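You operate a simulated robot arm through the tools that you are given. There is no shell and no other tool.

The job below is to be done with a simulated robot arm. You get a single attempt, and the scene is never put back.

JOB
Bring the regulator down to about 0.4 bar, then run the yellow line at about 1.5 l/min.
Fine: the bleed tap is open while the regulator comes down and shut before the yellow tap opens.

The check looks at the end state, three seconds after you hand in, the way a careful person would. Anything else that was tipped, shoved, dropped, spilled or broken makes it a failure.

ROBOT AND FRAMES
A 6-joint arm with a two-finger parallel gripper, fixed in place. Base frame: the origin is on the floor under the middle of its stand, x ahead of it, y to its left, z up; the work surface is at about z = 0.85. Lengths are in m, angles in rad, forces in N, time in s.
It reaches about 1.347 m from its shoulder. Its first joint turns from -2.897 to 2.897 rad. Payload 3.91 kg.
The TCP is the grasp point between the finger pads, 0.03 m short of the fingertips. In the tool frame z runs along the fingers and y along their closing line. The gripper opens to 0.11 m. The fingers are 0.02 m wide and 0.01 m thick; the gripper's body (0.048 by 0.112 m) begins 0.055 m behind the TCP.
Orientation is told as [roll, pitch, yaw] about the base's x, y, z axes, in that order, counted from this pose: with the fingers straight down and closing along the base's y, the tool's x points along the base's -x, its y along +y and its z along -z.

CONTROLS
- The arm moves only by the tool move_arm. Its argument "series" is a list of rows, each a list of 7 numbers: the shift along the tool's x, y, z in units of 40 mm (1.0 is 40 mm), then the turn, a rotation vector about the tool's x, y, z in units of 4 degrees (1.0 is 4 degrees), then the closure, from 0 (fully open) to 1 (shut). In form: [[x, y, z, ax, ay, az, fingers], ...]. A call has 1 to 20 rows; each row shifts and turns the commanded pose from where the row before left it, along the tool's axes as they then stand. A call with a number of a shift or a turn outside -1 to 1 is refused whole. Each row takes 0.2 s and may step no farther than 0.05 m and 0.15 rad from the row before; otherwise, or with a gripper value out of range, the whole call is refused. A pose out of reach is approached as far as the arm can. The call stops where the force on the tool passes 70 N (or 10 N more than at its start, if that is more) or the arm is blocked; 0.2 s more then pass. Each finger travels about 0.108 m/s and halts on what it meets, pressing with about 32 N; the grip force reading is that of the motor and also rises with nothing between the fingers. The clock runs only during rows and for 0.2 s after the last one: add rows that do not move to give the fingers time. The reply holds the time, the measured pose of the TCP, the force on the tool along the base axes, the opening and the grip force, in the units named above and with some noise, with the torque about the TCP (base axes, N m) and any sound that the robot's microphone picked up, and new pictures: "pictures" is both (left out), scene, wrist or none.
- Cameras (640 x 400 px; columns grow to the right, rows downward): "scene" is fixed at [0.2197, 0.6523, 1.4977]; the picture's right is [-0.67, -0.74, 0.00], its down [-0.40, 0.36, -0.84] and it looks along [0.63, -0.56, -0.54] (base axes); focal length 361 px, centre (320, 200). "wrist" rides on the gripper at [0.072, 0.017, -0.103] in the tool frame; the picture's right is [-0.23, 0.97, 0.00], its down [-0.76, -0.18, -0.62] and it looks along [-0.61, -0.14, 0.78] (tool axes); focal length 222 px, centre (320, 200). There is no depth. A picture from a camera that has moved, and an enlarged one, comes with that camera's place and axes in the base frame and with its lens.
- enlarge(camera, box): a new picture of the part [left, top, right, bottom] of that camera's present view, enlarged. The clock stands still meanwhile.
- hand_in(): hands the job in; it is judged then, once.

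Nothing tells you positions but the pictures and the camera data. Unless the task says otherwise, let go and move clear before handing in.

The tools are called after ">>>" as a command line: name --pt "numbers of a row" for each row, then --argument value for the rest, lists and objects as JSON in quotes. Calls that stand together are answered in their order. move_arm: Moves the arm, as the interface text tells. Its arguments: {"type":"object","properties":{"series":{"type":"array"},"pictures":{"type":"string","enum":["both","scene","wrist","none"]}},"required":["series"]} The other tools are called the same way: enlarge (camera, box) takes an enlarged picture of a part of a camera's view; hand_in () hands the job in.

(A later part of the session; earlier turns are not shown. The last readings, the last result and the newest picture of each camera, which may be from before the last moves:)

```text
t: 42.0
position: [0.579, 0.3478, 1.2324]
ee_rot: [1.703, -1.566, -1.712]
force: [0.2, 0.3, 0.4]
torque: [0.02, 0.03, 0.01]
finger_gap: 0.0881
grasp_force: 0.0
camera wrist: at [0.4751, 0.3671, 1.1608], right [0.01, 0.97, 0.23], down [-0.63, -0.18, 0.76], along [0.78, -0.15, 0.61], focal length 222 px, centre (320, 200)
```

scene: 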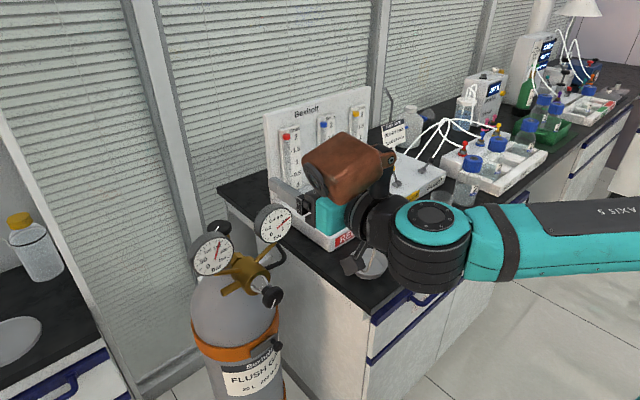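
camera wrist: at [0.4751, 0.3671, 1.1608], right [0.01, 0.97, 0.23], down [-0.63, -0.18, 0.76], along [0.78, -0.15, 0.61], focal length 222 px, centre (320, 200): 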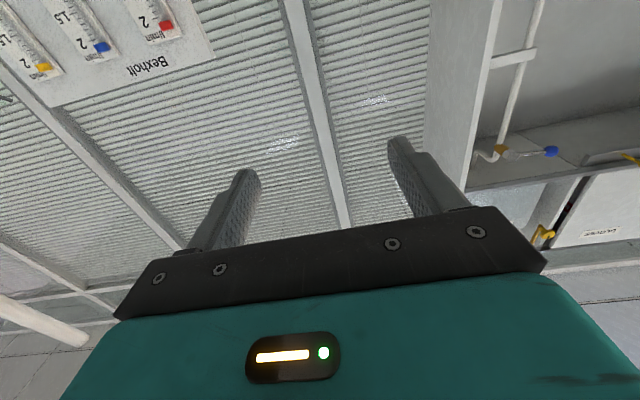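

Rolling freed it, and the hand now points straight along +x with the camera underneath. I'll bring it in front of the knob.

>>> move_arm --pt "0.3 0.2 -0.6 0 0 0 0.2" --pt "0.8 0.15 -0.3 0 0 0 0.2" --pt "0.8 0.15 0 0 0 0 0.2" --pt "0.8 0.15 0 0 0 0 0.2" --pt "0.8 0.15 0 0 0 0 0.2" --pt "0.8 0.15 0 0 0 0 0.2" --pt "0.8 0.15 0 0 0 0 0.2" --pt "0.8 0.15 0 0 0 0 0.2" --pt "0.8 0 0 0 0 0 0.2" --pt "0 0 0 0 0 0 0.2"

>>> enlarge --camera "wrist" --box '[160, 60, 480, 260]'

>>> enlarge --camera "scene" --box '[180, 190, 340, 320]'

```text
t: 44.2
position: [0.5436, 0.4019, 0.9635]
ee_rot: [1.589, -1.566, -1.597]
force: [0.6, -0.3, 0.1]
torque: [-0.02, -0.01, 0.0]
finger_gap: 0.0882
grasp_force: 0.1
camera wrist: at [0.4396, 0.4195, 0.8924], right [0.01, 0.97, 0.23], down [-0.62, -0.18, 0.76], along [0.78, -0.15, 0.61], focal length 222 px, centre (320, 200)
```

scene: 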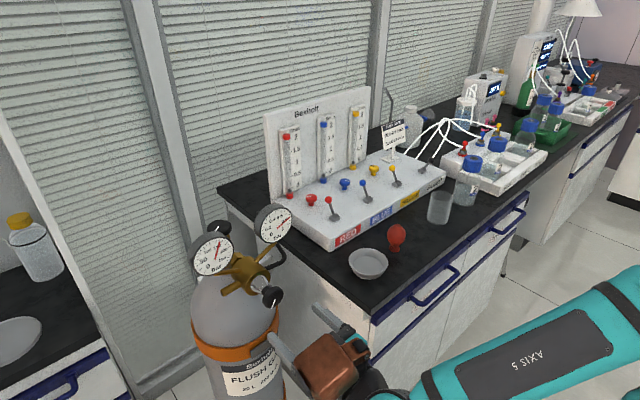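
wrist: 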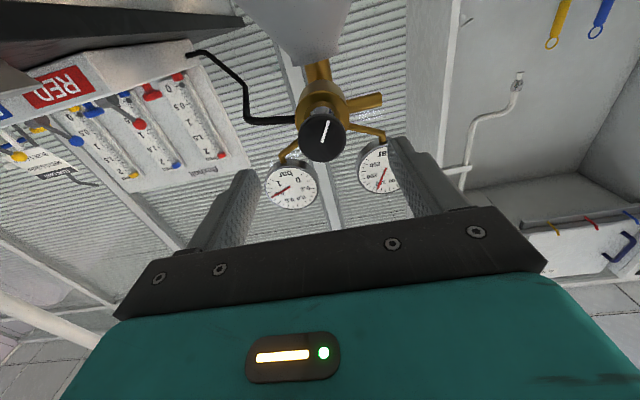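

```text
2.00 times, centred on (320, 160) of wrist
camera zoom: at [0.4396, 0.4195, 0.8924], right [0.01, 0.97, 0.23], down [-0.62, -0.18, 0.76], along [0.78, -0.15, 0.61], focal length 444 px, centre (320, 280)
```

zoom: 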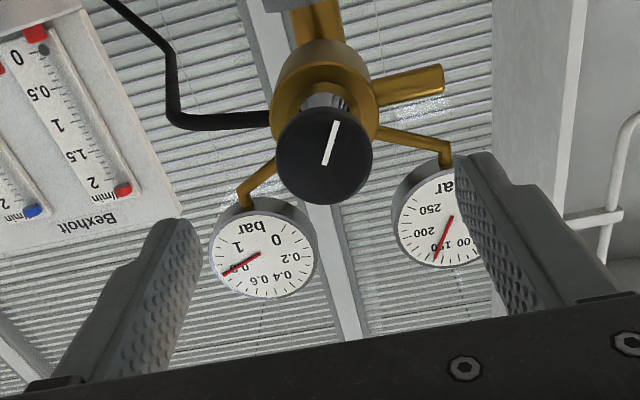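

```text
3.08 times, centred on (260, 255) of scene
camera zoom: at [0.2197, 0.6523, 1.4977], right [-0.67, -0.74, 0.0], down [-0.4, 0.36, -0.84], along [0.63, -0.56, -0.54], focal length 1110 px, centre (505, 31)
```

zoom: 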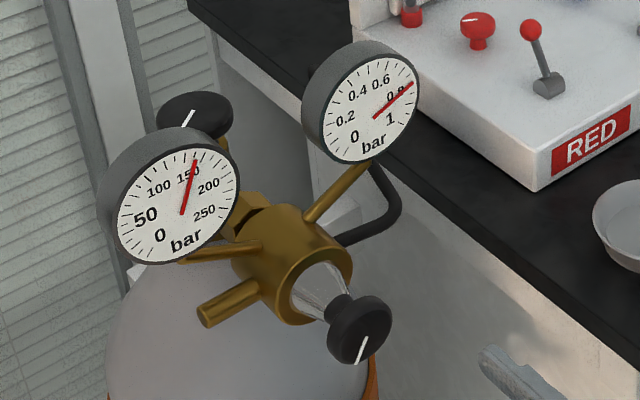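

I can see the knob and both gauges from here, and the knob axis is at y≈0.4015, z≈0.969. I'll move forward over the knob, then close on it.

>>> move_arm --pt "-0.14 0 0.6 0 0 0 0.2" --pt "0 0 0.8 0 0 0 0.2" --pt "0 0 0.9 0 0 0 0.2" --pt "0 0 0 0 0 0 0.2"

>>> enlarge --camera "wrist" --box '[160, 20, 480, 220]'

>>> enlarge --camera "scene" --box '[200, 200, 360, 330]'

```text
t: 45.2
position: [0.6364, 0.3992, 0.9707]
ee_rot: [1.546, -1.564, -1.555]
force: [0.3, 0.3, 0.5]
torque: [0.01, 0.01, -0.02]
finger_gap: 0.088
grasp_force: 0.0
camera wrist: at [0.5323, 0.4181, 0.8988], right [0.01, 0.97, 0.23], down [-0.62, -0.18, 0.76], along [0.78, -0.15, 0.61], focal length 222 px, centre (320, 200)
```

scene: 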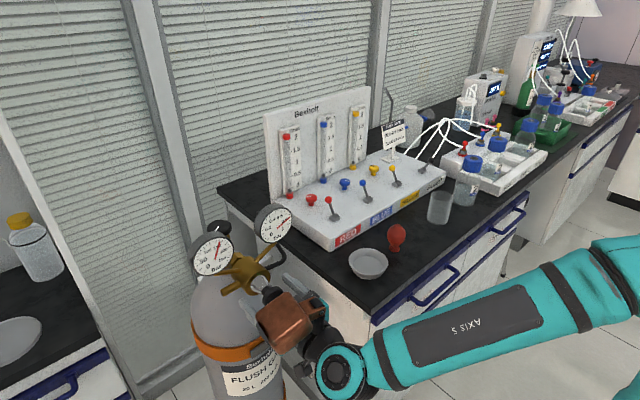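
wrist: 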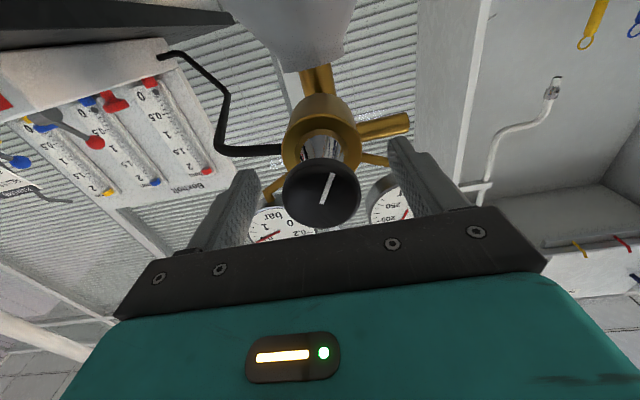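

```text
2.00 times, centred on (320, 120) of wrist
camera zoom: at [0.5323, 0.4181, 0.8988], right [0.01, 0.97, 0.23], down [-0.62, -0.18, 0.76], along [0.78, -0.15, 0.61], focal length 444 px, centre (320, 360)
```

zoom: 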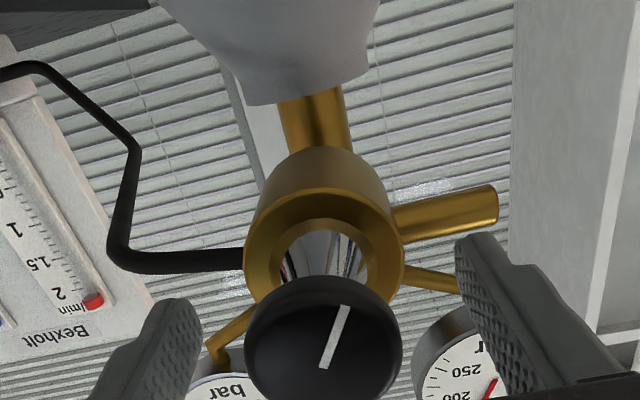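

```text
3.08 times, centred on (280, 265) of scene
camera zoom: at [0.2197, 0.6523, 1.4977], right [-0.67, -0.74, 0.0], down [-0.4, 0.36, -0.84], along [0.63, -0.56, -0.54], focal length 1110 px, centre (443, 0)
```

zoom: 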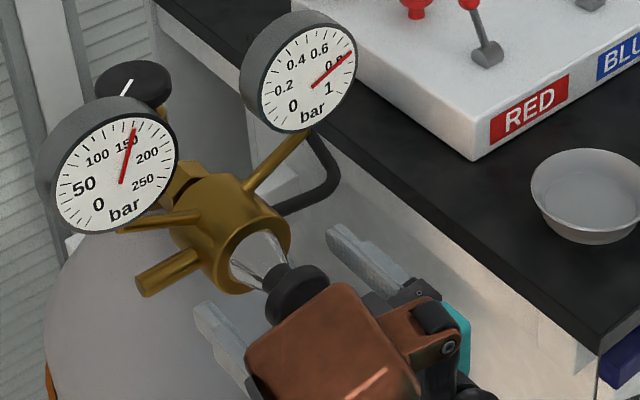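

>>> move_arm --pt "0 0 0 0 0 0 0.5" --pt "0 0 0 0 0 0 1" --pt "0 0 0 0 0 0 1" --pt "0 0 0 0 0 0 1"

>>> enlarge --camera "wrist" --box '[160, 60, 480, 260]'

```text
t: 46.2
position: [0.6367, 0.4002, 0.971]
ee_rot: [1.585, -1.565, -1.593]
force: [5.4, 8.3, 2.6]
torque: [-0.03, 0.08, 0.08]
finger_gap: 0.0434
grasp_force: 45.3
camera wrist: at [0.5323, 0.4186, 0.8988], right [0.01, 0.97, 0.23], down [-0.62, -0.18, 0.76], along [0.78, -0.15, 0.61], focal length 222 px, centre (320, 200)
```

scene: 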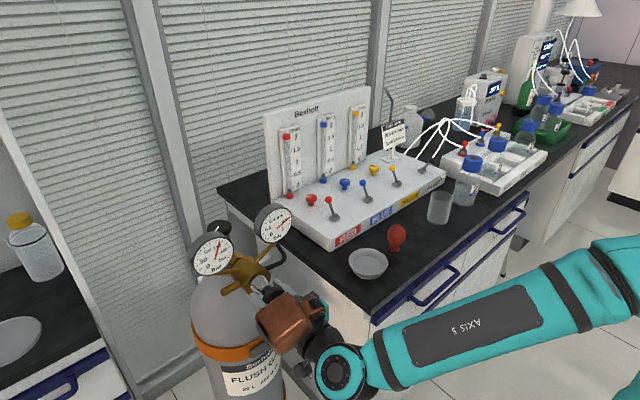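
wrist: 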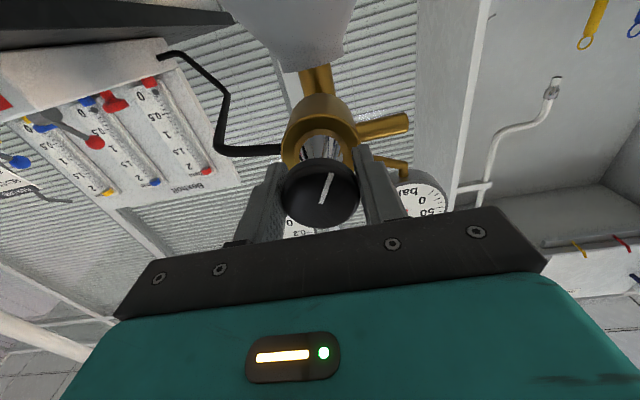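

```text
2.00 times, centred on (320, 160) of wrist
camera zoom: at [0.5323, 0.4186, 0.8988], right [0.01, 0.97, 0.23], down [-0.62, -0.18, 0.76], along [0.78, -0.15, 0.61], focal length 444 px, centre (320, 280)
```

zoom: 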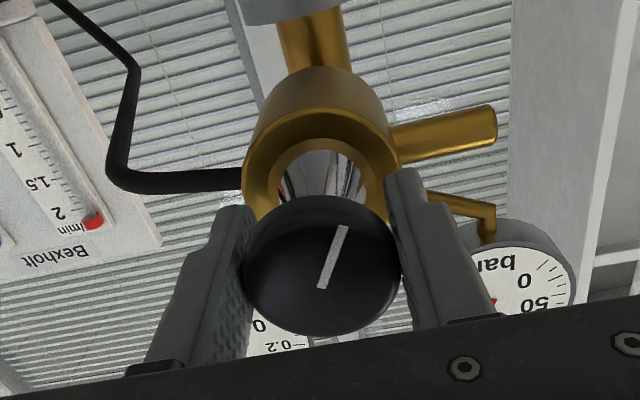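

The knob is gripped at 43 mm. I'll turn it counter-clockwise a little (tool -z) and watch the low-pressure gauge.

>>> move_arm --pt "0 0 0 0 0 -1 1" --pt "0 0 0 0 0 -1 1" --pt "0 0 0 0 0 -1 1" --pt "0 0 0 0 0 -1 1" --pt "0 0 0 0 0 -1 1" --pt "0 0 0 0 0 0 1" --pictures "wrist"

>>> enlarge --camera "scene" --box '[190, 190, 310, 280]'

```text
t: 47.6
position: [0.6348, 0.4, 0.9691]
ee_rot: [-1.573, -1.226, 1.562]
force: [18.1, 5.7, 17.0]
torque: [0.05, -0.07, -0.17]
finger_gap: 0.0431
grasp_force: 45.2
camera wrist: at [0.5321, 0.3923, 0.8973], right [0.01, 0.99, -0.11], down [-0.62, 0.09, 0.78], along [0.78, 0.06, 0.62], focal length 222 px, centre (320, 200)
```

wrist: 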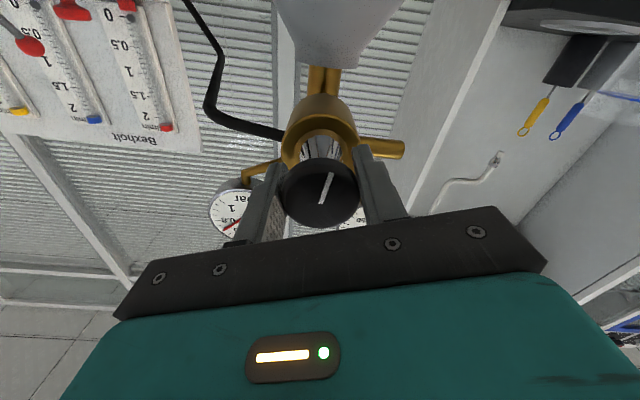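

```text
4.44 times, centred on (250, 235) of scene
camera zoom: at [0.2197, 0.6523, 1.4977], right [-0.67, -0.74, 0.0], down [-0.4, 0.36, -0.84], along [0.63, -0.56, -0.54], focal length 1604 px, centre (631, 44)
```

zoom: 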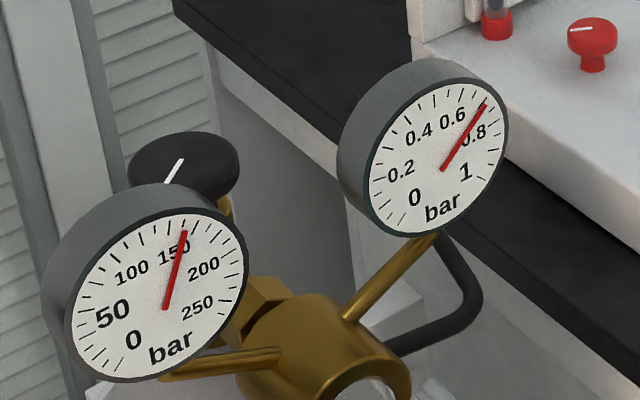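

The reading dropped from about 0.77 to about 0.68 bar for 20°. I'll turn another 32°, then let it settle.

>>> move_arm --pt "0 0 0 0 0 -1 1" --pt "0 0 0 0 0 -1 1" --pt "0 0 0 0 0 -1 1" --pt "0 0 0 0 0 -1 1" --pt "0 0 0 0 0 -1 1" --pt "0 0 0 0 0 -1 1" --pt "0 0 0 0 0 -1 1" --pt "0 0 0 0 0 -1 1" --pt "0 0 0 0 0 0 1" --pt "0 0 0 0 0 0 1" --pt "0 0 0 0 0 0 1" --pictures "wrist"

>>> enlarge --camera "scene" --box '[190, 190, 310, 280]'

```text
t: 50.0
position: [0.6361, 0.3978, 0.9706]
ee_rot: [-1.573, -0.67, 1.563]
force: [24.4, -6.4, 32.0]
torque: [0.04, 0.15, -0.11]
finger_gap: 0.043
grasp_force: 45.1
camera wrist: at [0.5315, 0.3537, 0.9134], right [0.01, 0.78, -0.62], down [-0.62, 0.49, 0.61], along [0.79, 0.38, 0.49], focal length 222 px, centre (320, 200)
```

wrist: 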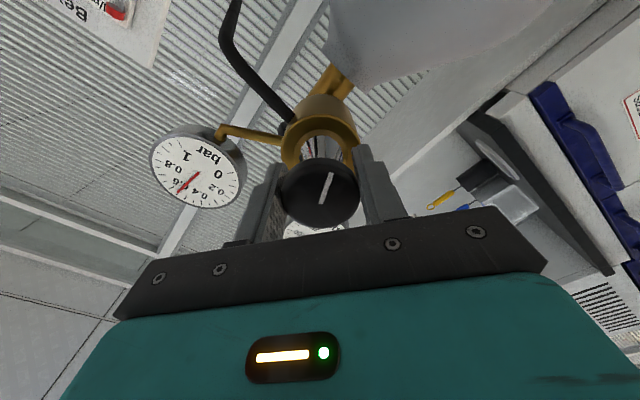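

```text
4.44 times, centred on (250, 235) of scene
camera zoom: at [0.2197, 0.6523, 1.4977], right [-0.67, -0.74, 0.0], down [-0.4, 0.36, -0.84], along [0.63, -0.56, -0.54], focal length 1604 px, centre (631, 44)
```

zoom: 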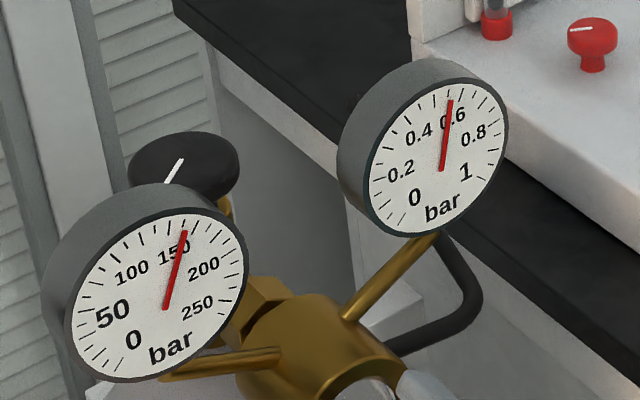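

It now reads about 0.54 bar. There is some side load from a small misalignment, so I'll shift about 1.5 mm to relieve it and then continue turning.

>>> move_arm --pt "0 -0.03 0.02 0 0 0 1" --pt "0 0 0 0 0 0 1" --pictures "none"

```text
t: 50.6
position: [0.6356, 0.3989, 0.9711]
ee_rot: [-1.572, -0.669, 1.564]
force: [9.7, -5.4, 21.9]
torque: [0.02, 0.07, 0.08]
finger_gap: 0.0432
grasp_force: 44.9
```

>>> move_arm --pt "0 -0.03 0.01 0 0 -1 1" --pt "0 0 0 0 0 -1 1" --pt "0 0 0 0 0 -1 1" --pt "0 0 0 0 0 -1 1" --pt "0 0 0 0 0 -1 1" --pt "0 0 0 0 0 -1 1" --pt "0 0 0 0 0 -1 1" --pt "0 0 0 0 0 -1 1" --pt "0 0 0 0 0 0 1" --pt "0 0 0 0 0 0 1" --pt "0 0 0 0 0 0 1" --pictures "wrist"

>>> enlarge --camera "scene" --box '[190, 190, 310, 280]'

```text
t: 53.0
position: [0.6359, 0.3987, 0.9713]
ee_rot: [-1.572, -0.11, 1.564]
force: [-32.4, -4.3, -15.7]
torque: [-0.05, 0.11, 0.1]
finger_gap: 0.043
grasp_force: 44.8
camera wrist: at [0.5314, 0.3293, 0.948], right [0.0, 0.33, -0.94], down [-0.62, 0.74, 0.26], along [0.79, 0.58, 0.21], focal length 222 px, centre (320, 200)
```

wrist: 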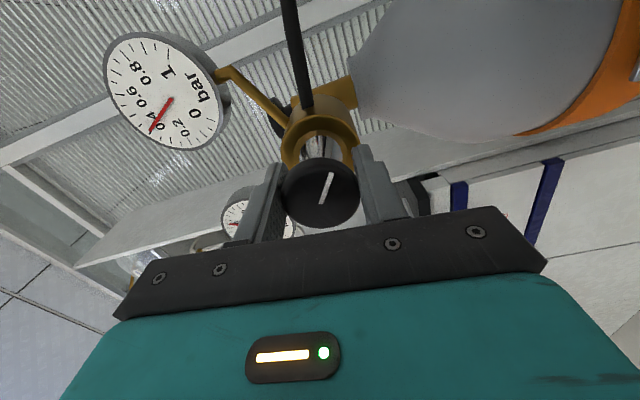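

```text
4.44 times, centred on (250, 235) of scene
camera zoom: at [0.2197, 0.6523, 1.4977], right [-0.67, -0.74, 0.0], down [-0.4, 0.36, -0.84], along [0.63, -0.56, -0.54], focal length 1604 px, centre (631, 44)
```

zoom: 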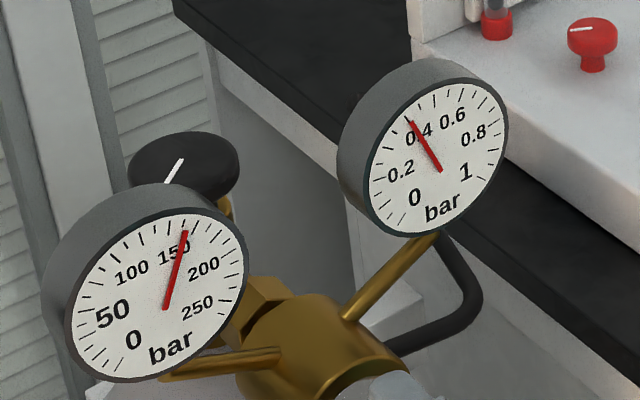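

>>> enlarge --camera "scene" --box '[250, 200, 298, 246]'

>>> enlarge --camera "wrist" --box '[90, 30, 250, 150]'

```text
8.70 times, centred on (274, 223) of scene
camera zoom: at [0.2197, 0.6523, 1.4977], right [-0.67, -0.74, 0.0], down [-0.4, 0.36, -0.84], along [0.63, -0.56, -0.54], focal length 3138 px, centre (720, -0)
```

zoom: 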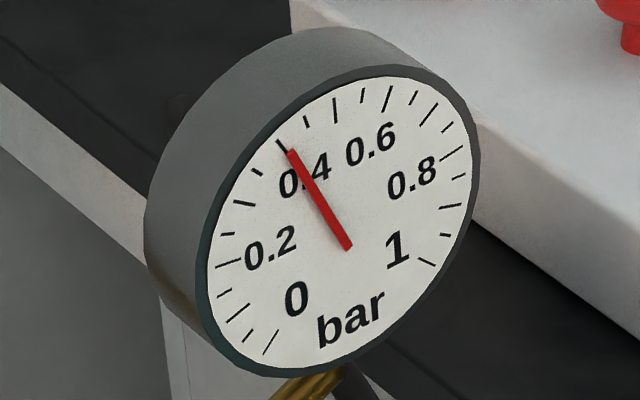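

```text
3.33 times, centred on (170, 90) of wrist
camera zoom: at [0.5314, 0.3293, 0.948], right [0.0, 0.33, -0.94], down [-0.62, 0.74, 0.26], along [0.79, 0.58, 0.21], focal length 740 px, centre (820, 567)
```

zoom: 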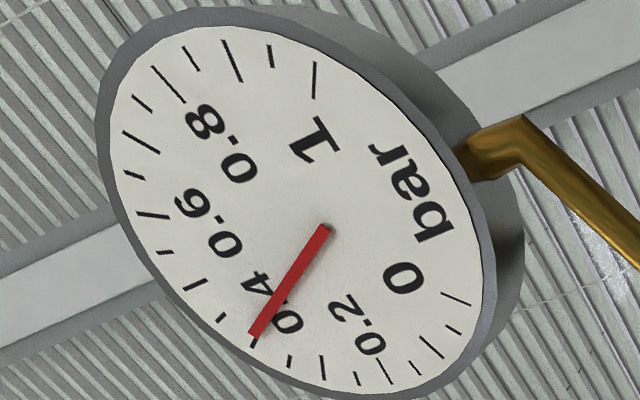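

The gauge reads about 0.40–0.42. I'll turn a touch more (about 2.5°) and ease the small side load.

>>> move_arm --pt "0 0.02 -0.02 0 0 -0.6 1" --pt "0 0 0 0 0 0 1" --pt "0 0 0 0 0 0 1" --pt "0 0 0 0 0 0 1" --pictures "wrist"

>>> enlarge --camera "scene" --box '[250, 200, 298, 246]'

>>> enlarge --camera "wrist" --box '[90, 30, 250, 150]'

```text
t: 54.0
position: [0.6348, 0.3983, 0.9721]
ee_rot: [-1.573, -0.068, 1.563]
force: [-13.9, 1.5, -1.5]
torque: [-0.02, -0.05, -0.01]
finger_gap: 0.0432
grasp_force: 45.1
camera wrist: at [0.5314, 0.3284, 0.9508], right [0.0, 0.29, -0.96], down [-0.62, 0.75, 0.23], along [0.79, 0.59, 0.18], focal length 222 px, centre (320, 200)
```

wrist: 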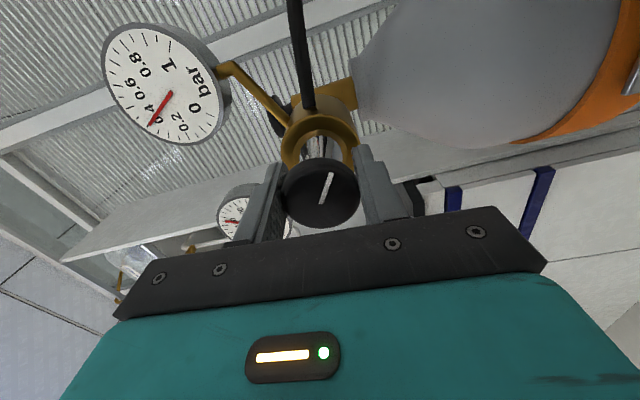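

```text
8.70 times, centred on (274, 223) of scene
camera zoom: at [0.2197, 0.6523, 1.4977], right [-0.67, -0.74, 0.0], down [-0.4, 0.36, -0.84], along [0.63, -0.56, -0.54], focal length 3138 px, centre (720, -0)
```

zoom: 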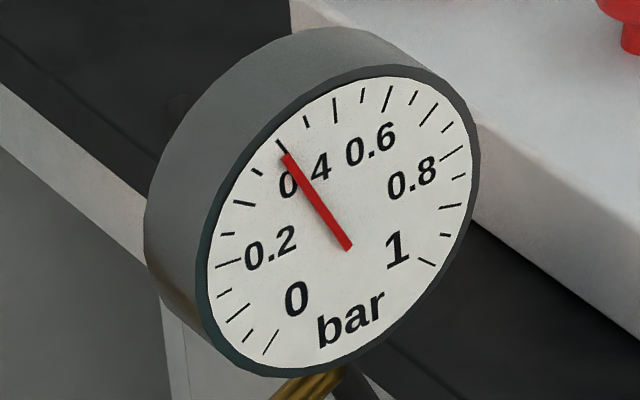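

```text
3.33 times, centred on (170, 90) of wrist
camera zoom: at [0.5314, 0.3284, 0.9508], right [0.0, 0.29, -0.96], down [-0.62, 0.75, 0.23], along [0.79, 0.59, 0.18], focal length 740 px, centre (820, 567)
```

zoom: 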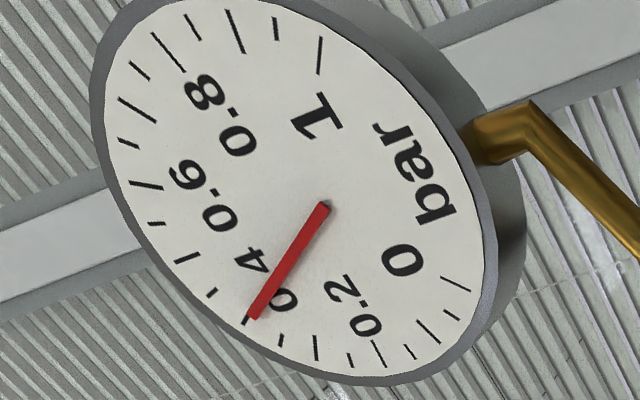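

It now reads 0.40 from both views. I'll release the knob, back straight out, then rise and pitch the hand down again.

>>> move_arm --pt "0 0 0 0 0 0 0.6" --pt "0 0 0 0 0 0 0.25" --pt "0 0 0 0 0 0 0.25" --pt "0 0 -0.6 0 0 0 0.25" --pt "0 0 -0.9 0 0 0 0.25" --pt "0 0 -1 0 0 0 0.25" --pt "0 0 0 0 0 0 0.25"

>>> enlarge --camera "scene" --box '[250, 200, 298, 246]'

```text
t: 55.6
position: [0.5351, 0.3992, 0.9702]
ee_rot: [-1.57, -0.07, 1.563]
force: [0.6, -0.1, -0.2]
torque: [0.0, -0.01, 0.02]
finger_gap: 0.0826
grasp_force: 0.0
camera wrist: at [0.4304, 0.3292, 0.9498], right [0.0, 0.29, -0.96], down [-0.62, 0.75, 0.23], along [0.79, 0.59, 0.18], focal length 222 px, centre (320, 200)
```

scene: 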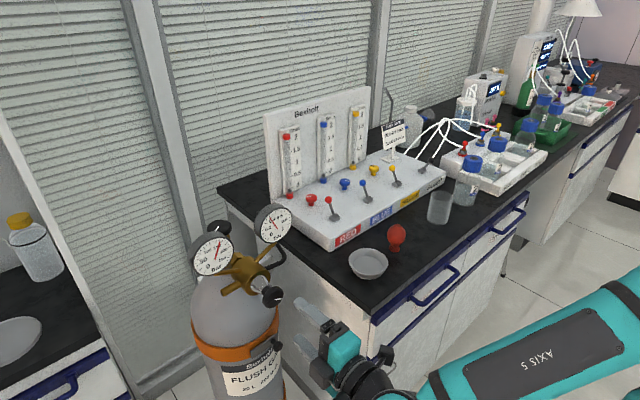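
wrist: 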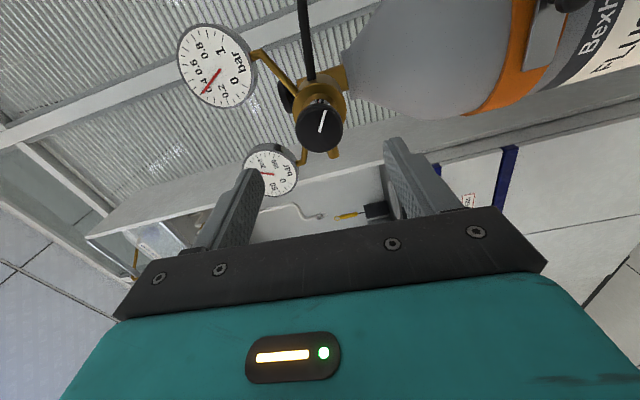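

```text
8.70 times, centred on (274, 223) of scene
camera zoom: at [0.2197, 0.6523, 1.4977], right [-0.67, -0.74, 0.0], down [-0.4, 0.36, -0.84], along [0.63, -0.56, -0.54], focal length 3138 px, centre (720, -0)
```

zoom: 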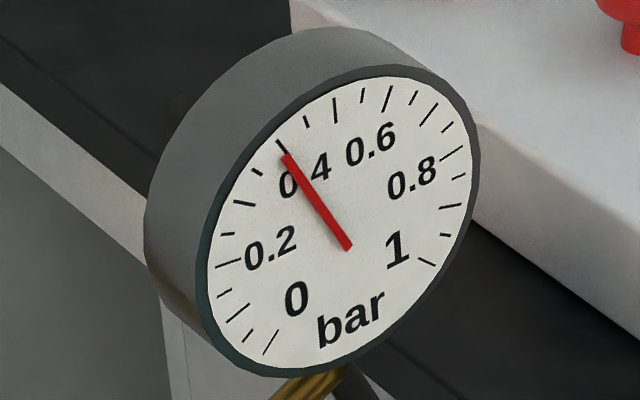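

>>> move_arm --pt "0 -1 0 0 0 -0.87 0.3" --pt "0 -1 0 0 0 0 0.3" --pt "0 -1 0 0 0 0 0.3" --pt "0 -1 0 0 0 0 0.3" --pt "0 -1 0 0 0 0 0.3" --pt "0 -1 0 0 0 0 0.3" --pt "0 0 0 -1 0 0 0.3" --pt "0 0 0 -1 0 0 0.3" --pt "0 0 0 -1 0 0 0.3" --pt "0 0 0 -1 0 0 0.3" --pt "0 0 0 -1 0 0 0.3" --pt "0 0 0 -1 0 0 0.3" --pt "0 0 0 -1 0 0 0.3" --pt "0 0 0 -1 0 0 0.3" --pt "0 0 0 -1 0 0 0.3" --pt "0 0 0 -1 0 0 0.3" --pt "0 0 0 -1 0 0 0.3" --pt "0 0 0 -1 0 0 0.3" --pt "0 0 0 -1 0 0 0.3" --pt "0 0 0 0 0 0 0.3"

```text
t: 59.8
position: [0.5349, 0.3945, 1.211]
ee_rot: [-0.663, -0.007, 1.561]
force: [-0.6, -0.1, 0.4]
torque: [0.03, 0.02, -0.02]
finger_gap: 0.0769
grasp_force: 0.1
camera wrist: at [0.4575, 0.3228, 1.2825], right [-0.77, 0.24, -0.6], down [-0.24, 0.76, 0.61], along [0.6, 0.61, -0.52], focal length 222 px, centre (320, 200)
```

scene: 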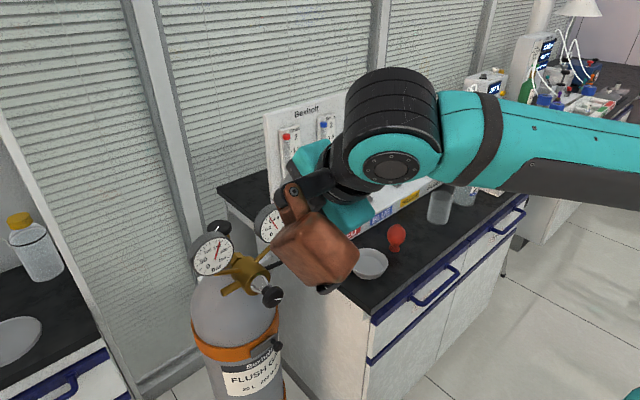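
wrist: 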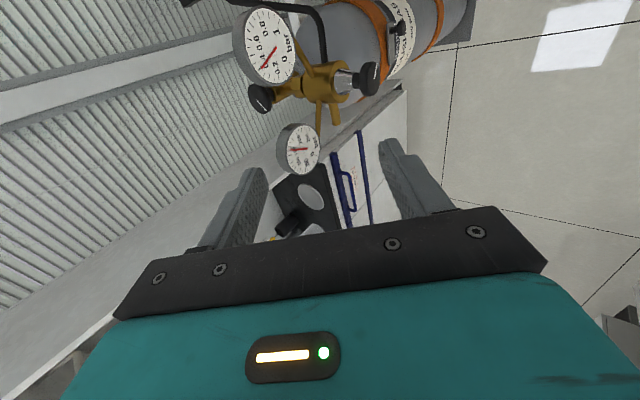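

>>> move_arm --pt "0 0 0 -1 0 0 0.3" --pt "0 0 0 -1 0 0 0.3" --pt "0 0 0 -1 0 0 0.3" --pt "0 0 0 -1 0 0 0.3" --pt "0 0 0 -1 0 0 0.3" --pt "0 0 0 -1 0 0 0.3" --pt "0 0 0 -1 0 0 0.3" --pt "0 0 0 -1 0 0 0.3" --pt "0 0 0 -1 0 0 0.3" --pt "0 0 0 -0.5 0 -0.13 0.3" --pt "0.977 -0.329 0 0 0 0 0.5" --pt "0.977 -0.329 0 0 0 0 0.5" --pt "0.977 -0.329 0 0 0 0 0.5" --pt "0.977 -0.329 0 0 0 0 0.5" --pt "0.977 -0.329 0 0 0 0 0.5" --pt "0.977 -0.329 0 0 0 0 0.5" --pt "0.977 -0.329 0 0 0 0 0.5" --pt "0.977 -0.329 0 0 0 0 0.5" --pt "0.977 -0.329 0 0 0 0 0.5" --pt "0.977 -0.329 0 0 0 0 0.5" --pictures "none"

>>> move_arm --pt "0.977 -0.329 0 0 0 0 0.5" --pt "0.977 -0.329 0 0 0 0 0.5" --pt "0.977 -0.329 0 0 0 0 0.5" --pt "0.977 -0.329 0 0 0 0 0.5" --pt "0.977 -0.329 0 0 0 0 0.5" --pt "0.977 -0.329 0 0 0 0 0.5" --pt "0.977 -0.329 0 0 0 0 0.5" --pt "0.977 -0.329 0 0 0 0 0.5" --pt "0.977 -0.329 0 0 0 0 0.5" --pt "0 0 0.9 0 0 0 0.5" --pt "0 0 0.9 0 0 0 0.5" --pt "0 0 0.9 0 0 0 0.5" --pt "0 0 0 0 0 0 0.5"

```text
t: 64.0
position: [0.6674, 0.0031, 1.2088]
ee_rot: [0.0, -0.006, 1.574]
force: [-0.1, 0.3, 0.3]
torque: [-0.03, 0.0, 0.01]
finger_gap: 0.0549
grasp_force: 0.1
```

```text
t: 66.8
position: [0.7858, -0.3468, 1.0961]
ee_rot: [0.001, -0.006, 1.572]
force: [0.2, 0.0, 0.1]
torque: [-0.03, 0.02, -0.02]
finger_gap: 0.0552
grasp_force: 0.1
camera wrist: at [0.7695, -0.42, 1.2005], right [-0.97, 0.23, 0.0], down [0.18, 0.76, 0.63], along [0.14, 0.61, -0.78], focal length 222 px, centre (320, 200)
```

scene: 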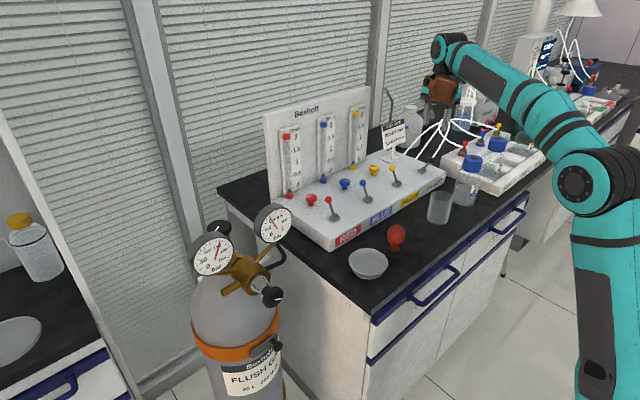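
wrist: 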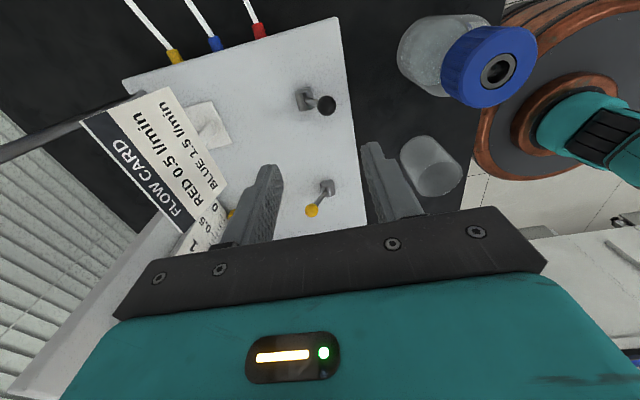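

>>> move_arm --pt "0 0.2 0.8 0 0 0 0.5" --pt "0 0 0.85 0 0 0 0.5" --pt "0 0 0.85 0 0 0 0.5" --pt "0 0 0.85 0 0 0 0.5" --pt "0 0 0 0 0 0 0.5"

>>> enlarge --camera "wrist" --box '[200, 60, 440, 220]'

```text
t: 68.0
position: [0.7792, -0.3457, 0.9636]
ee_rot: [0.0, -0.007, 1.57]
force: [0.6, 0.0, -0.4]
torque: [0.03, -0.01, 0.01]
finger_gap: 0.055
grasp_force: 0.1
camera wrist: at [0.7616, -0.4193, 1.0671], right [-0.97, 0.23, 0.0], down [0.18, 0.76, 0.63], along [0.14, 0.61, -0.78], focal length 222 px, centre (320, 200)
```

scene: 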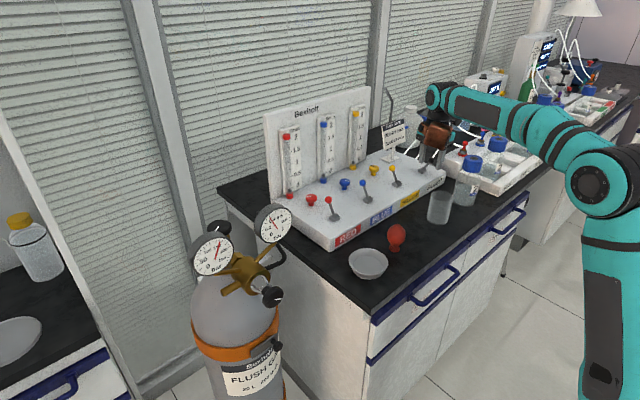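
wrist: 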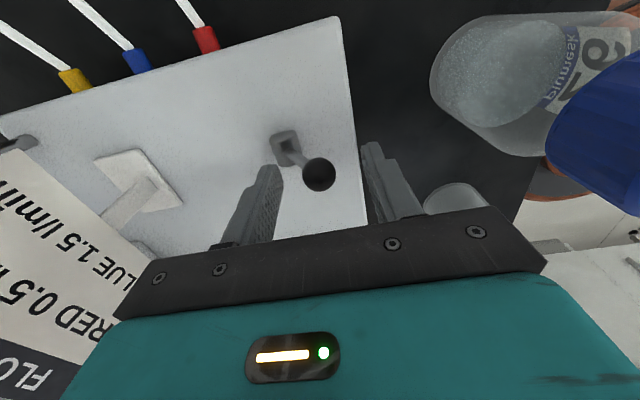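

```text
2.50 times, centred on (320, 140) of wrist
camera zoom: at [0.7616, -0.4193, 1.0671], right [-0.97, 0.23, 0.0], down [0.18, 0.76, 0.63], along [0.14, 0.61, -0.78], focal length 555 px, centre (320, 350)
```

zoom: 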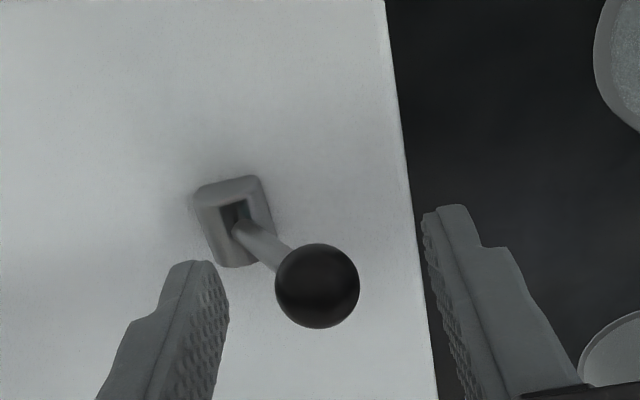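

The fingers straddle the bleed ball again. I'll push it back (+x) to shut the bleed.

>>> move_arm --pt "0 -0.3 0 0 0 0 0.5" --pt "0 -0.3 0 0 0 0 0.5" --pt "0 -0.3 0 0 0 0 0.5" --pt "0 -0.3 0 0 0 0 0.5" --pt "0 -0.3 0 0 0 0 0.5" --pt "0 0 0 0 0 0 0.5"

>>> enlarge --camera "wrist" --box '[200, 60, 440, 220]'

>>> enlarge --camera "scene" --box '[350, 70, 510, 190]'

```text
t: 69.4
position: [0.84, -0.3456, 0.9628]
ee_rot: [0.0, -0.008, 1.571]
force: [-0.4, 0.1, 0.3]
torque: [0.02, -0.03, -0.01]
finger_gap: 0.0552
grasp_force: 0.1
camera wrist: at [0.822, -0.4193, 1.0672], right [-0.97, 0.23, 0.0], down [0.18, 0.76, 0.63], along [0.14, 0.61, -0.78], focal length 222 px, centre (320, 200)
```

scene: 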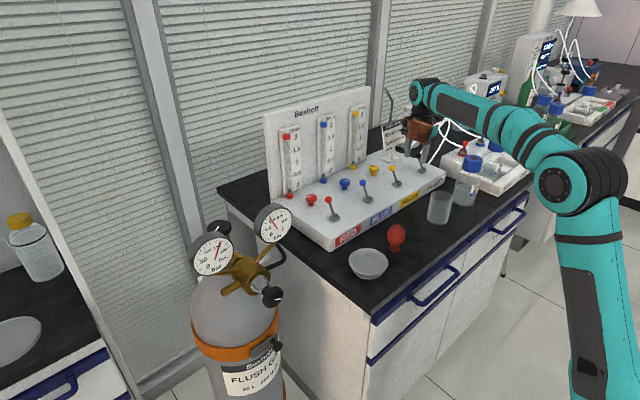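
wrist: 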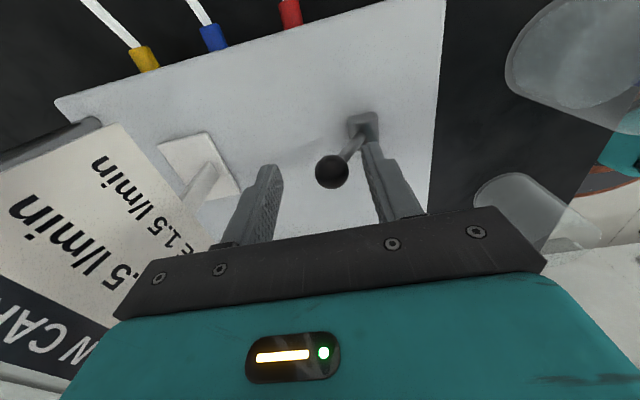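

```text
2.50 times, centred on (320, 140) of wrist
camera zoom: at [0.822, -0.4193, 1.0672], right [-0.97, 0.23, 0.0], down [0.18, 0.76, 0.63], along [0.14, 0.61, -0.78], focal length 555 px, centre (320, 350)
```

zoom: 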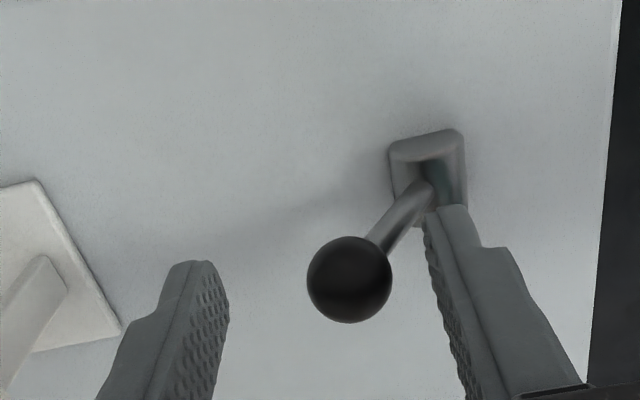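

```text
3.33 times, centred on (430, 130) of scene
camera zoom: at [0.2197, 0.6523, 1.4977], right [-0.67, -0.74, 0.0], down [-0.4, 0.36, -0.84], along [0.63, -0.56, -0.54], focal length 1203 px, centre (-47, 433)
```

zoom: 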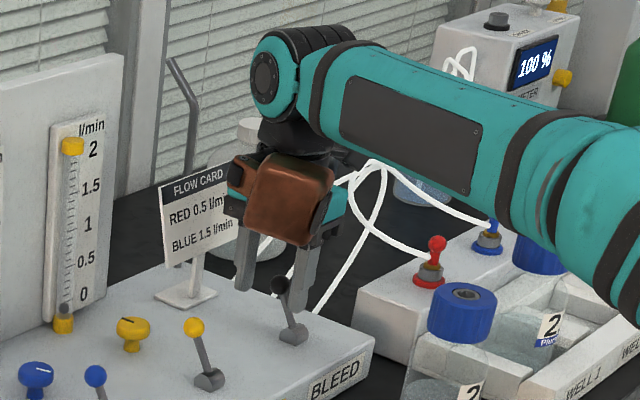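

The bleed is shut. I'll check that the gauge is holding and then move over the yellow lever.

>>> move_arm --pt "0 0 -0.85 0 0 0 0.5" --pt "0 0 -0.9 0 0 0 0.5" --pt "0 0 -0.9 0 0 0 0.5" --pt "0 0 -0.8 0 0 0 0.5" --pt "-0.885 0.05 0 0 0 0 0.5" --pt "-0.885 0.05 0 0 0 0 0.5" --pt "-0.885 0.05 0 0 0 0 0.5" --pt "-0.885 0.05 0 0 0 0 0.5" --pt "0 0 0 0 0 0 0.5"

>>> enlarge --camera "scene" --box '[250, 200, 298, 246]'

>>> enlarge --camera "wrist" --box '[200, 20, 440, 180]'

>>> enlarge --camera "scene" --box '[260, 90, 460, 230]'

```text
t: 71.4
position: [0.8296, -0.2057, 1.1022]
ee_rot: [0.0, -0.005, 1.571]
force: [0.1, 0.1, 0.2]
torque: [0.01, -0.02, -0.03]
finger_gap: 0.0549
grasp_force: 0.0
camera wrist: at [0.8131, -0.2777, 1.2063], right [-0.97, 0.23, 0.0], down [0.18, 0.76, 0.63], along [0.14, 0.61, -0.78], focal length 222 px, centre (320, 200)
```

scene: 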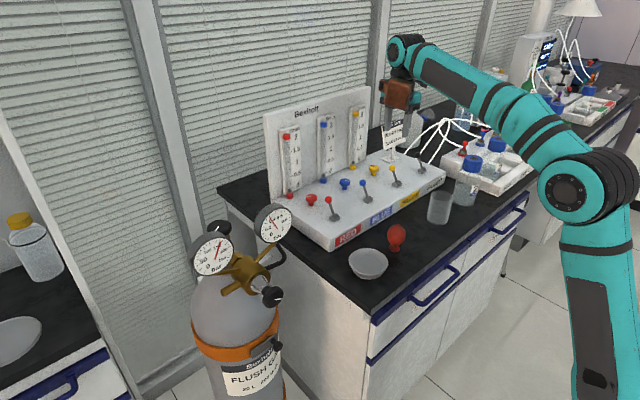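
wrist: 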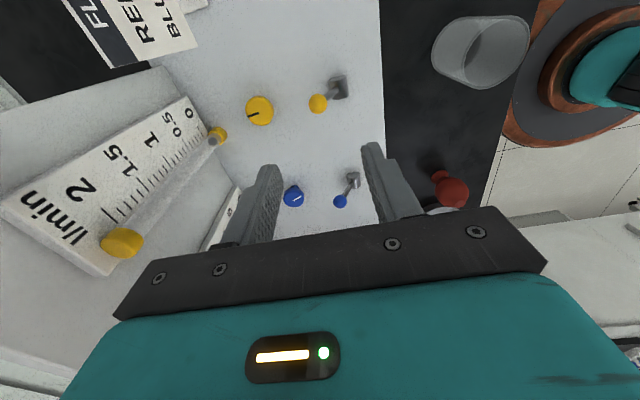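

```text
8.70 times, centred on (274, 223) of scene
camera zoom: at [0.2197, 0.6523, 1.4977], right [-0.67, -0.74, 0.0], down [-0.4, 0.36, -0.84], along [0.63, -0.56, -0.54], focal length 3138 px, centre (720, -0)
```

zoom: 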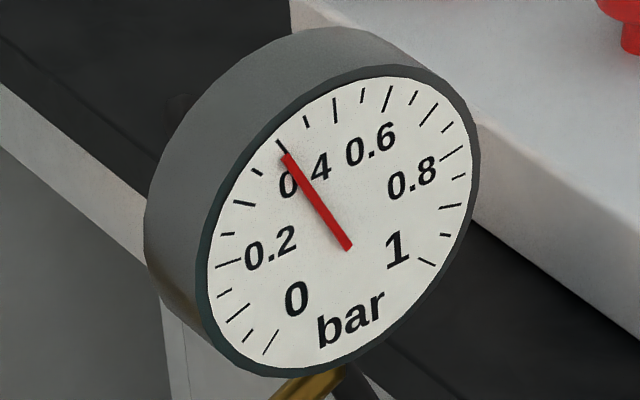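

```text
2.50 times, centred on (320, 100) of wrist
camera zoom: at [0.8131, -0.2777, 1.2063], right [-0.97, 0.23, 0.0], down [0.18, 0.76, 0.63], along [0.14, 0.61, -0.78], focal length 555 px, centre (320, 450)
```

zoom: 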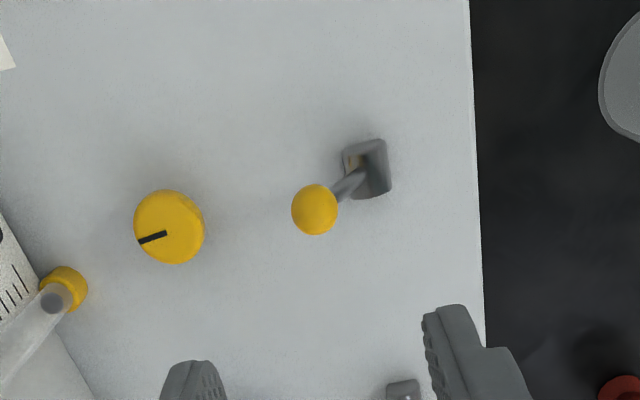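

```text
2.86 times, centred on (360, 160) of scene
camera zoom: at [0.2197, 0.6523, 1.4977], right [-0.67, -0.74, 0.0], down [-0.4, 0.36, -0.84], along [0.63, -0.56, -0.54], focal length 1031 px, centre (206, 314)
```

zoom: 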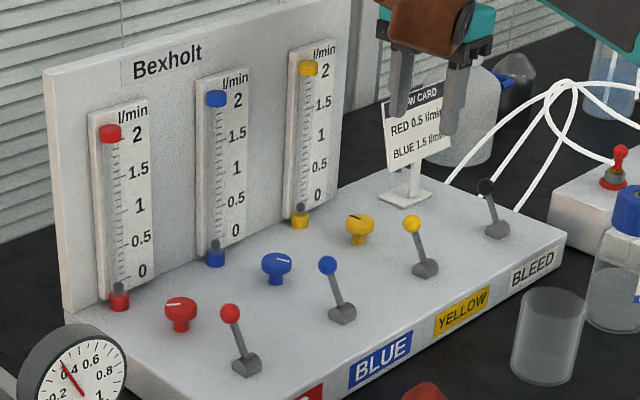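

The gauge is holding at 0.4 with the bleed shut. I'll go down over the yellow lever and swing it toward the robot to open it.

>>> move_arm --pt "0.05 0 0.85 0 0 0 0.5" --pt "0 0 0.9 0 0 0 0.5" --pt "0 0 0.9 0 0 0 0.5" --pt "0 0 0.85 0 0 0 0.5" --pt "0 0 0 0 0 0 0.5" --pictures "wrist"

>>> enlarge --camera "wrist" --box '[200, 60, 440, 220]'

```text
t: 72.6
position: [0.831, -0.2067, 0.9616]
ee_rot: [0.0, -0.006, 1.57]
force: [-0.1, -0.6, 0.5]
torque: [-0.01, -0.02, 0.02]
finger_gap: 0.0549
grasp_force: 0.2
camera wrist: at [0.8137, -0.279, 1.0658], right [-0.97, 0.23, 0.0], down [0.18, 0.76, 0.63], along [0.14, 0.61, -0.78], focal length 222 px, centre (320, 200)
```

wrist: 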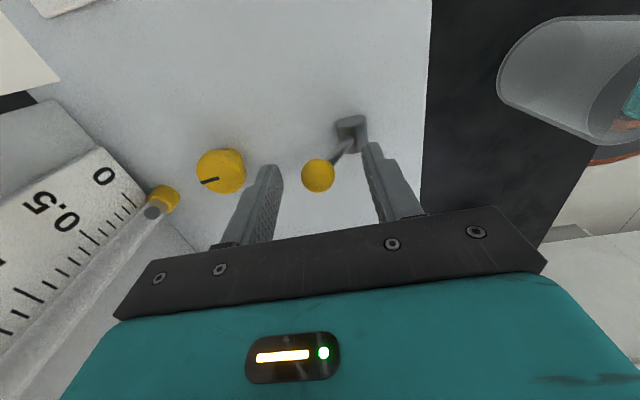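

```text
2.50 times, centred on (320, 140) of wrist
camera zoom: at [0.8137, -0.279, 1.0658], right [-0.97, 0.23, 0.0], down [0.18, 0.76, 0.63], along [0.14, 0.61, -0.78], focal length 555 px, centre (320, 350)
```

zoom: 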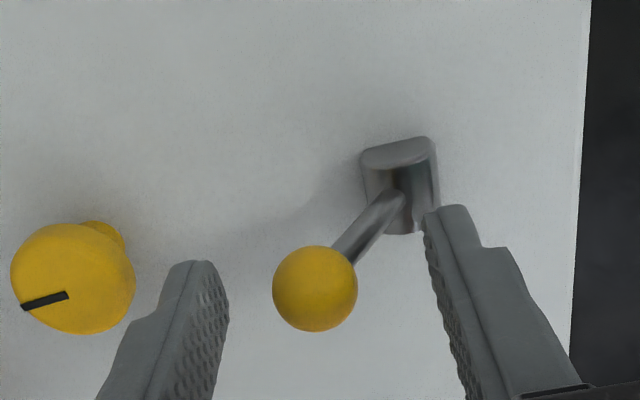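

>>> move_arm --pt "0 0.3 0 0 0 0 0.5" --pt "0 0.3 0 0 0 0 0.5" --pt "0 0.3 0 0 0 0 0.5" --pt "0 0.3 0 0 0 0 0.5" --pt "0 0.3 0 0 0 0 0.5" --pt "0 0 0 0 0 0 0.5"

>>> enlarge --camera "scene" --box '[260, 90, 460, 230]'

>>> enlarge --camera "scene" --box '[250, 200, 298, 246]'

```text
t: 74.0
position: [0.7712, -0.2065, 0.9621]
ee_rot: [0.001, -0.008, 1.57]
force: [0.7, -0.2, -0.4]
torque: [0.03, -0.02, 0.0]
finger_gap: 0.0553
grasp_force: 0.1
camera wrist: at [0.7538, -0.2795, 1.0658], right [-0.97, 0.23, 0.0], down [0.18, 0.76, 0.63], along [0.14, 0.61, -0.78], focal length 222 px, centre (320, 200)
```

scene: 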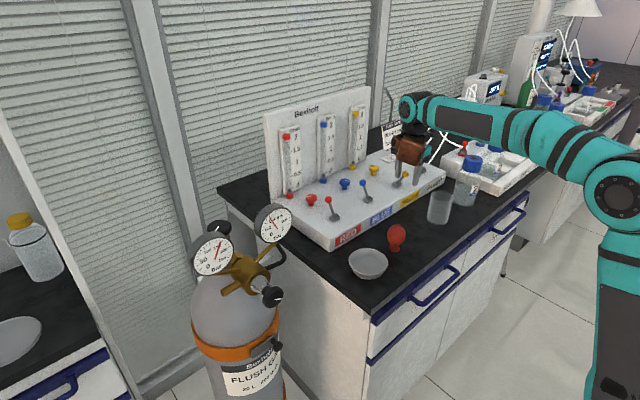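
wrist: 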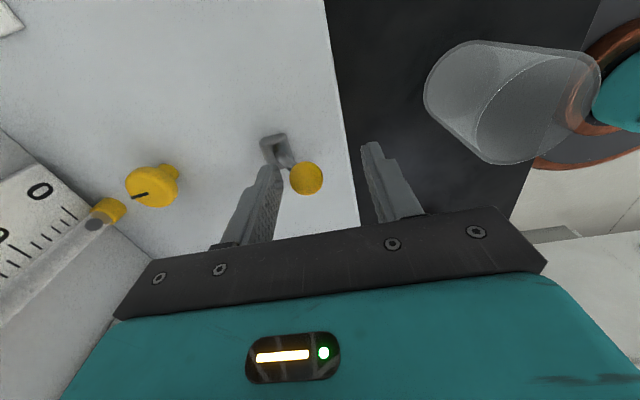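

```text
2.86 times, centred on (360, 160) of scene
camera zoom: at [0.2197, 0.6523, 1.4977], right [-0.67, -0.74, 0.0], down [-0.4, 0.36, -0.84], along [0.63, -0.56, -0.54], focal length 1031 px, centre (206, 314)
```

zoom: 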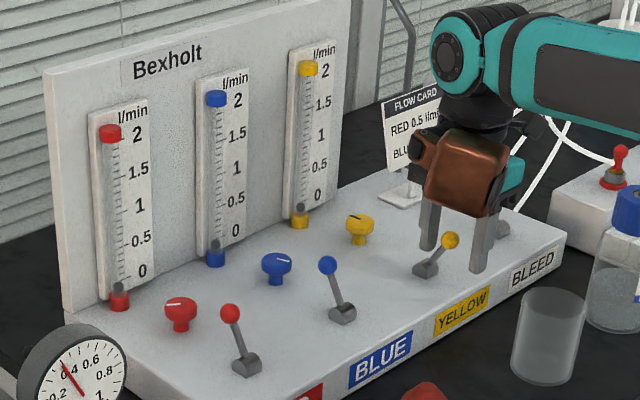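

```text
8.70 times, centred on (274, 223) of scene
camera zoom: at [0.2197, 0.6523, 1.4977], right [-0.67, -0.74, 0.0], down [-0.4, 0.36, -0.84], along [0.63, -0.56, -0.54], focal length 3138 px, centre (720, -0)
```

zoom: 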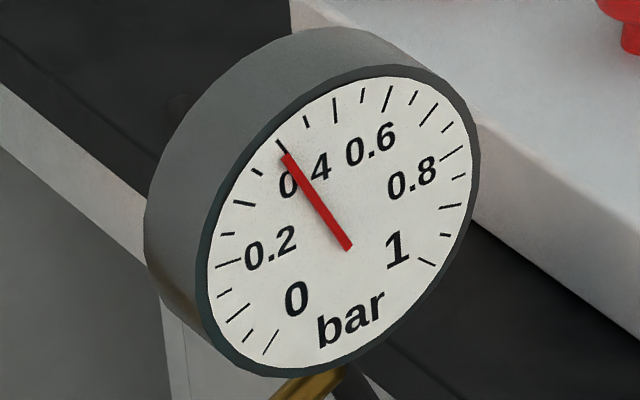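

>>> enlarge --camera "scene" --box '[335, 100, 385, 190]'

>>> enlarge --camera "wrist" --box '[0, 100, 320, 300]'

```text
4.44 times, centred on (360, 145) of scene
camera zoom: at [0.2197, 0.6523, 1.4977], right [-0.67, -0.74, 0.0], down [-0.4, 0.36, -0.84], along [0.63, -0.56, -0.54], focal length 1604 px, centre (142, 444)
```

zoom: 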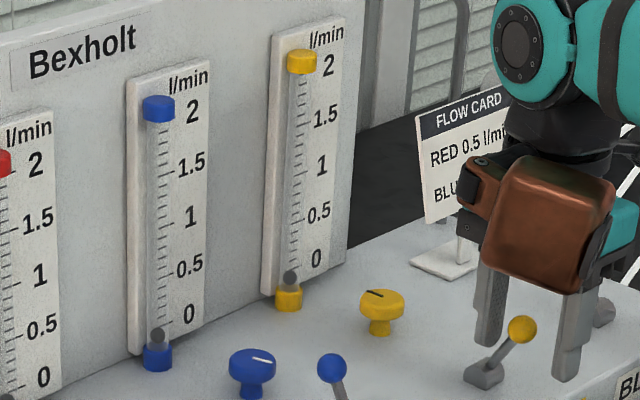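

```text
2.00 times, centred on (160, 200) of wrist
camera zoom: at [0.7538, -0.2795, 1.0658], right [-0.97, 0.23, 0.0], down [0.18, 0.76, 0.63], along [0.14, 0.61, -0.78], focal length 444 px, centre (640, 200)
```

zoom: 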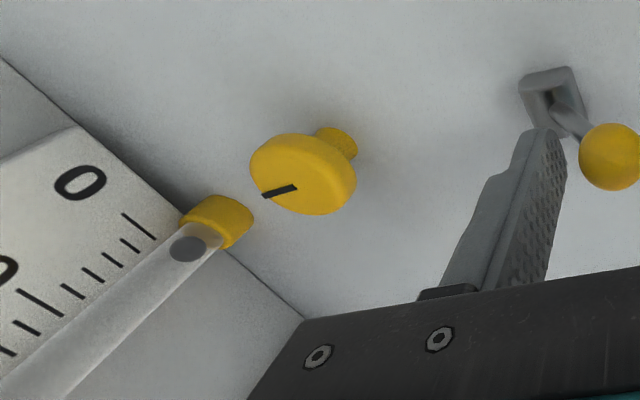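

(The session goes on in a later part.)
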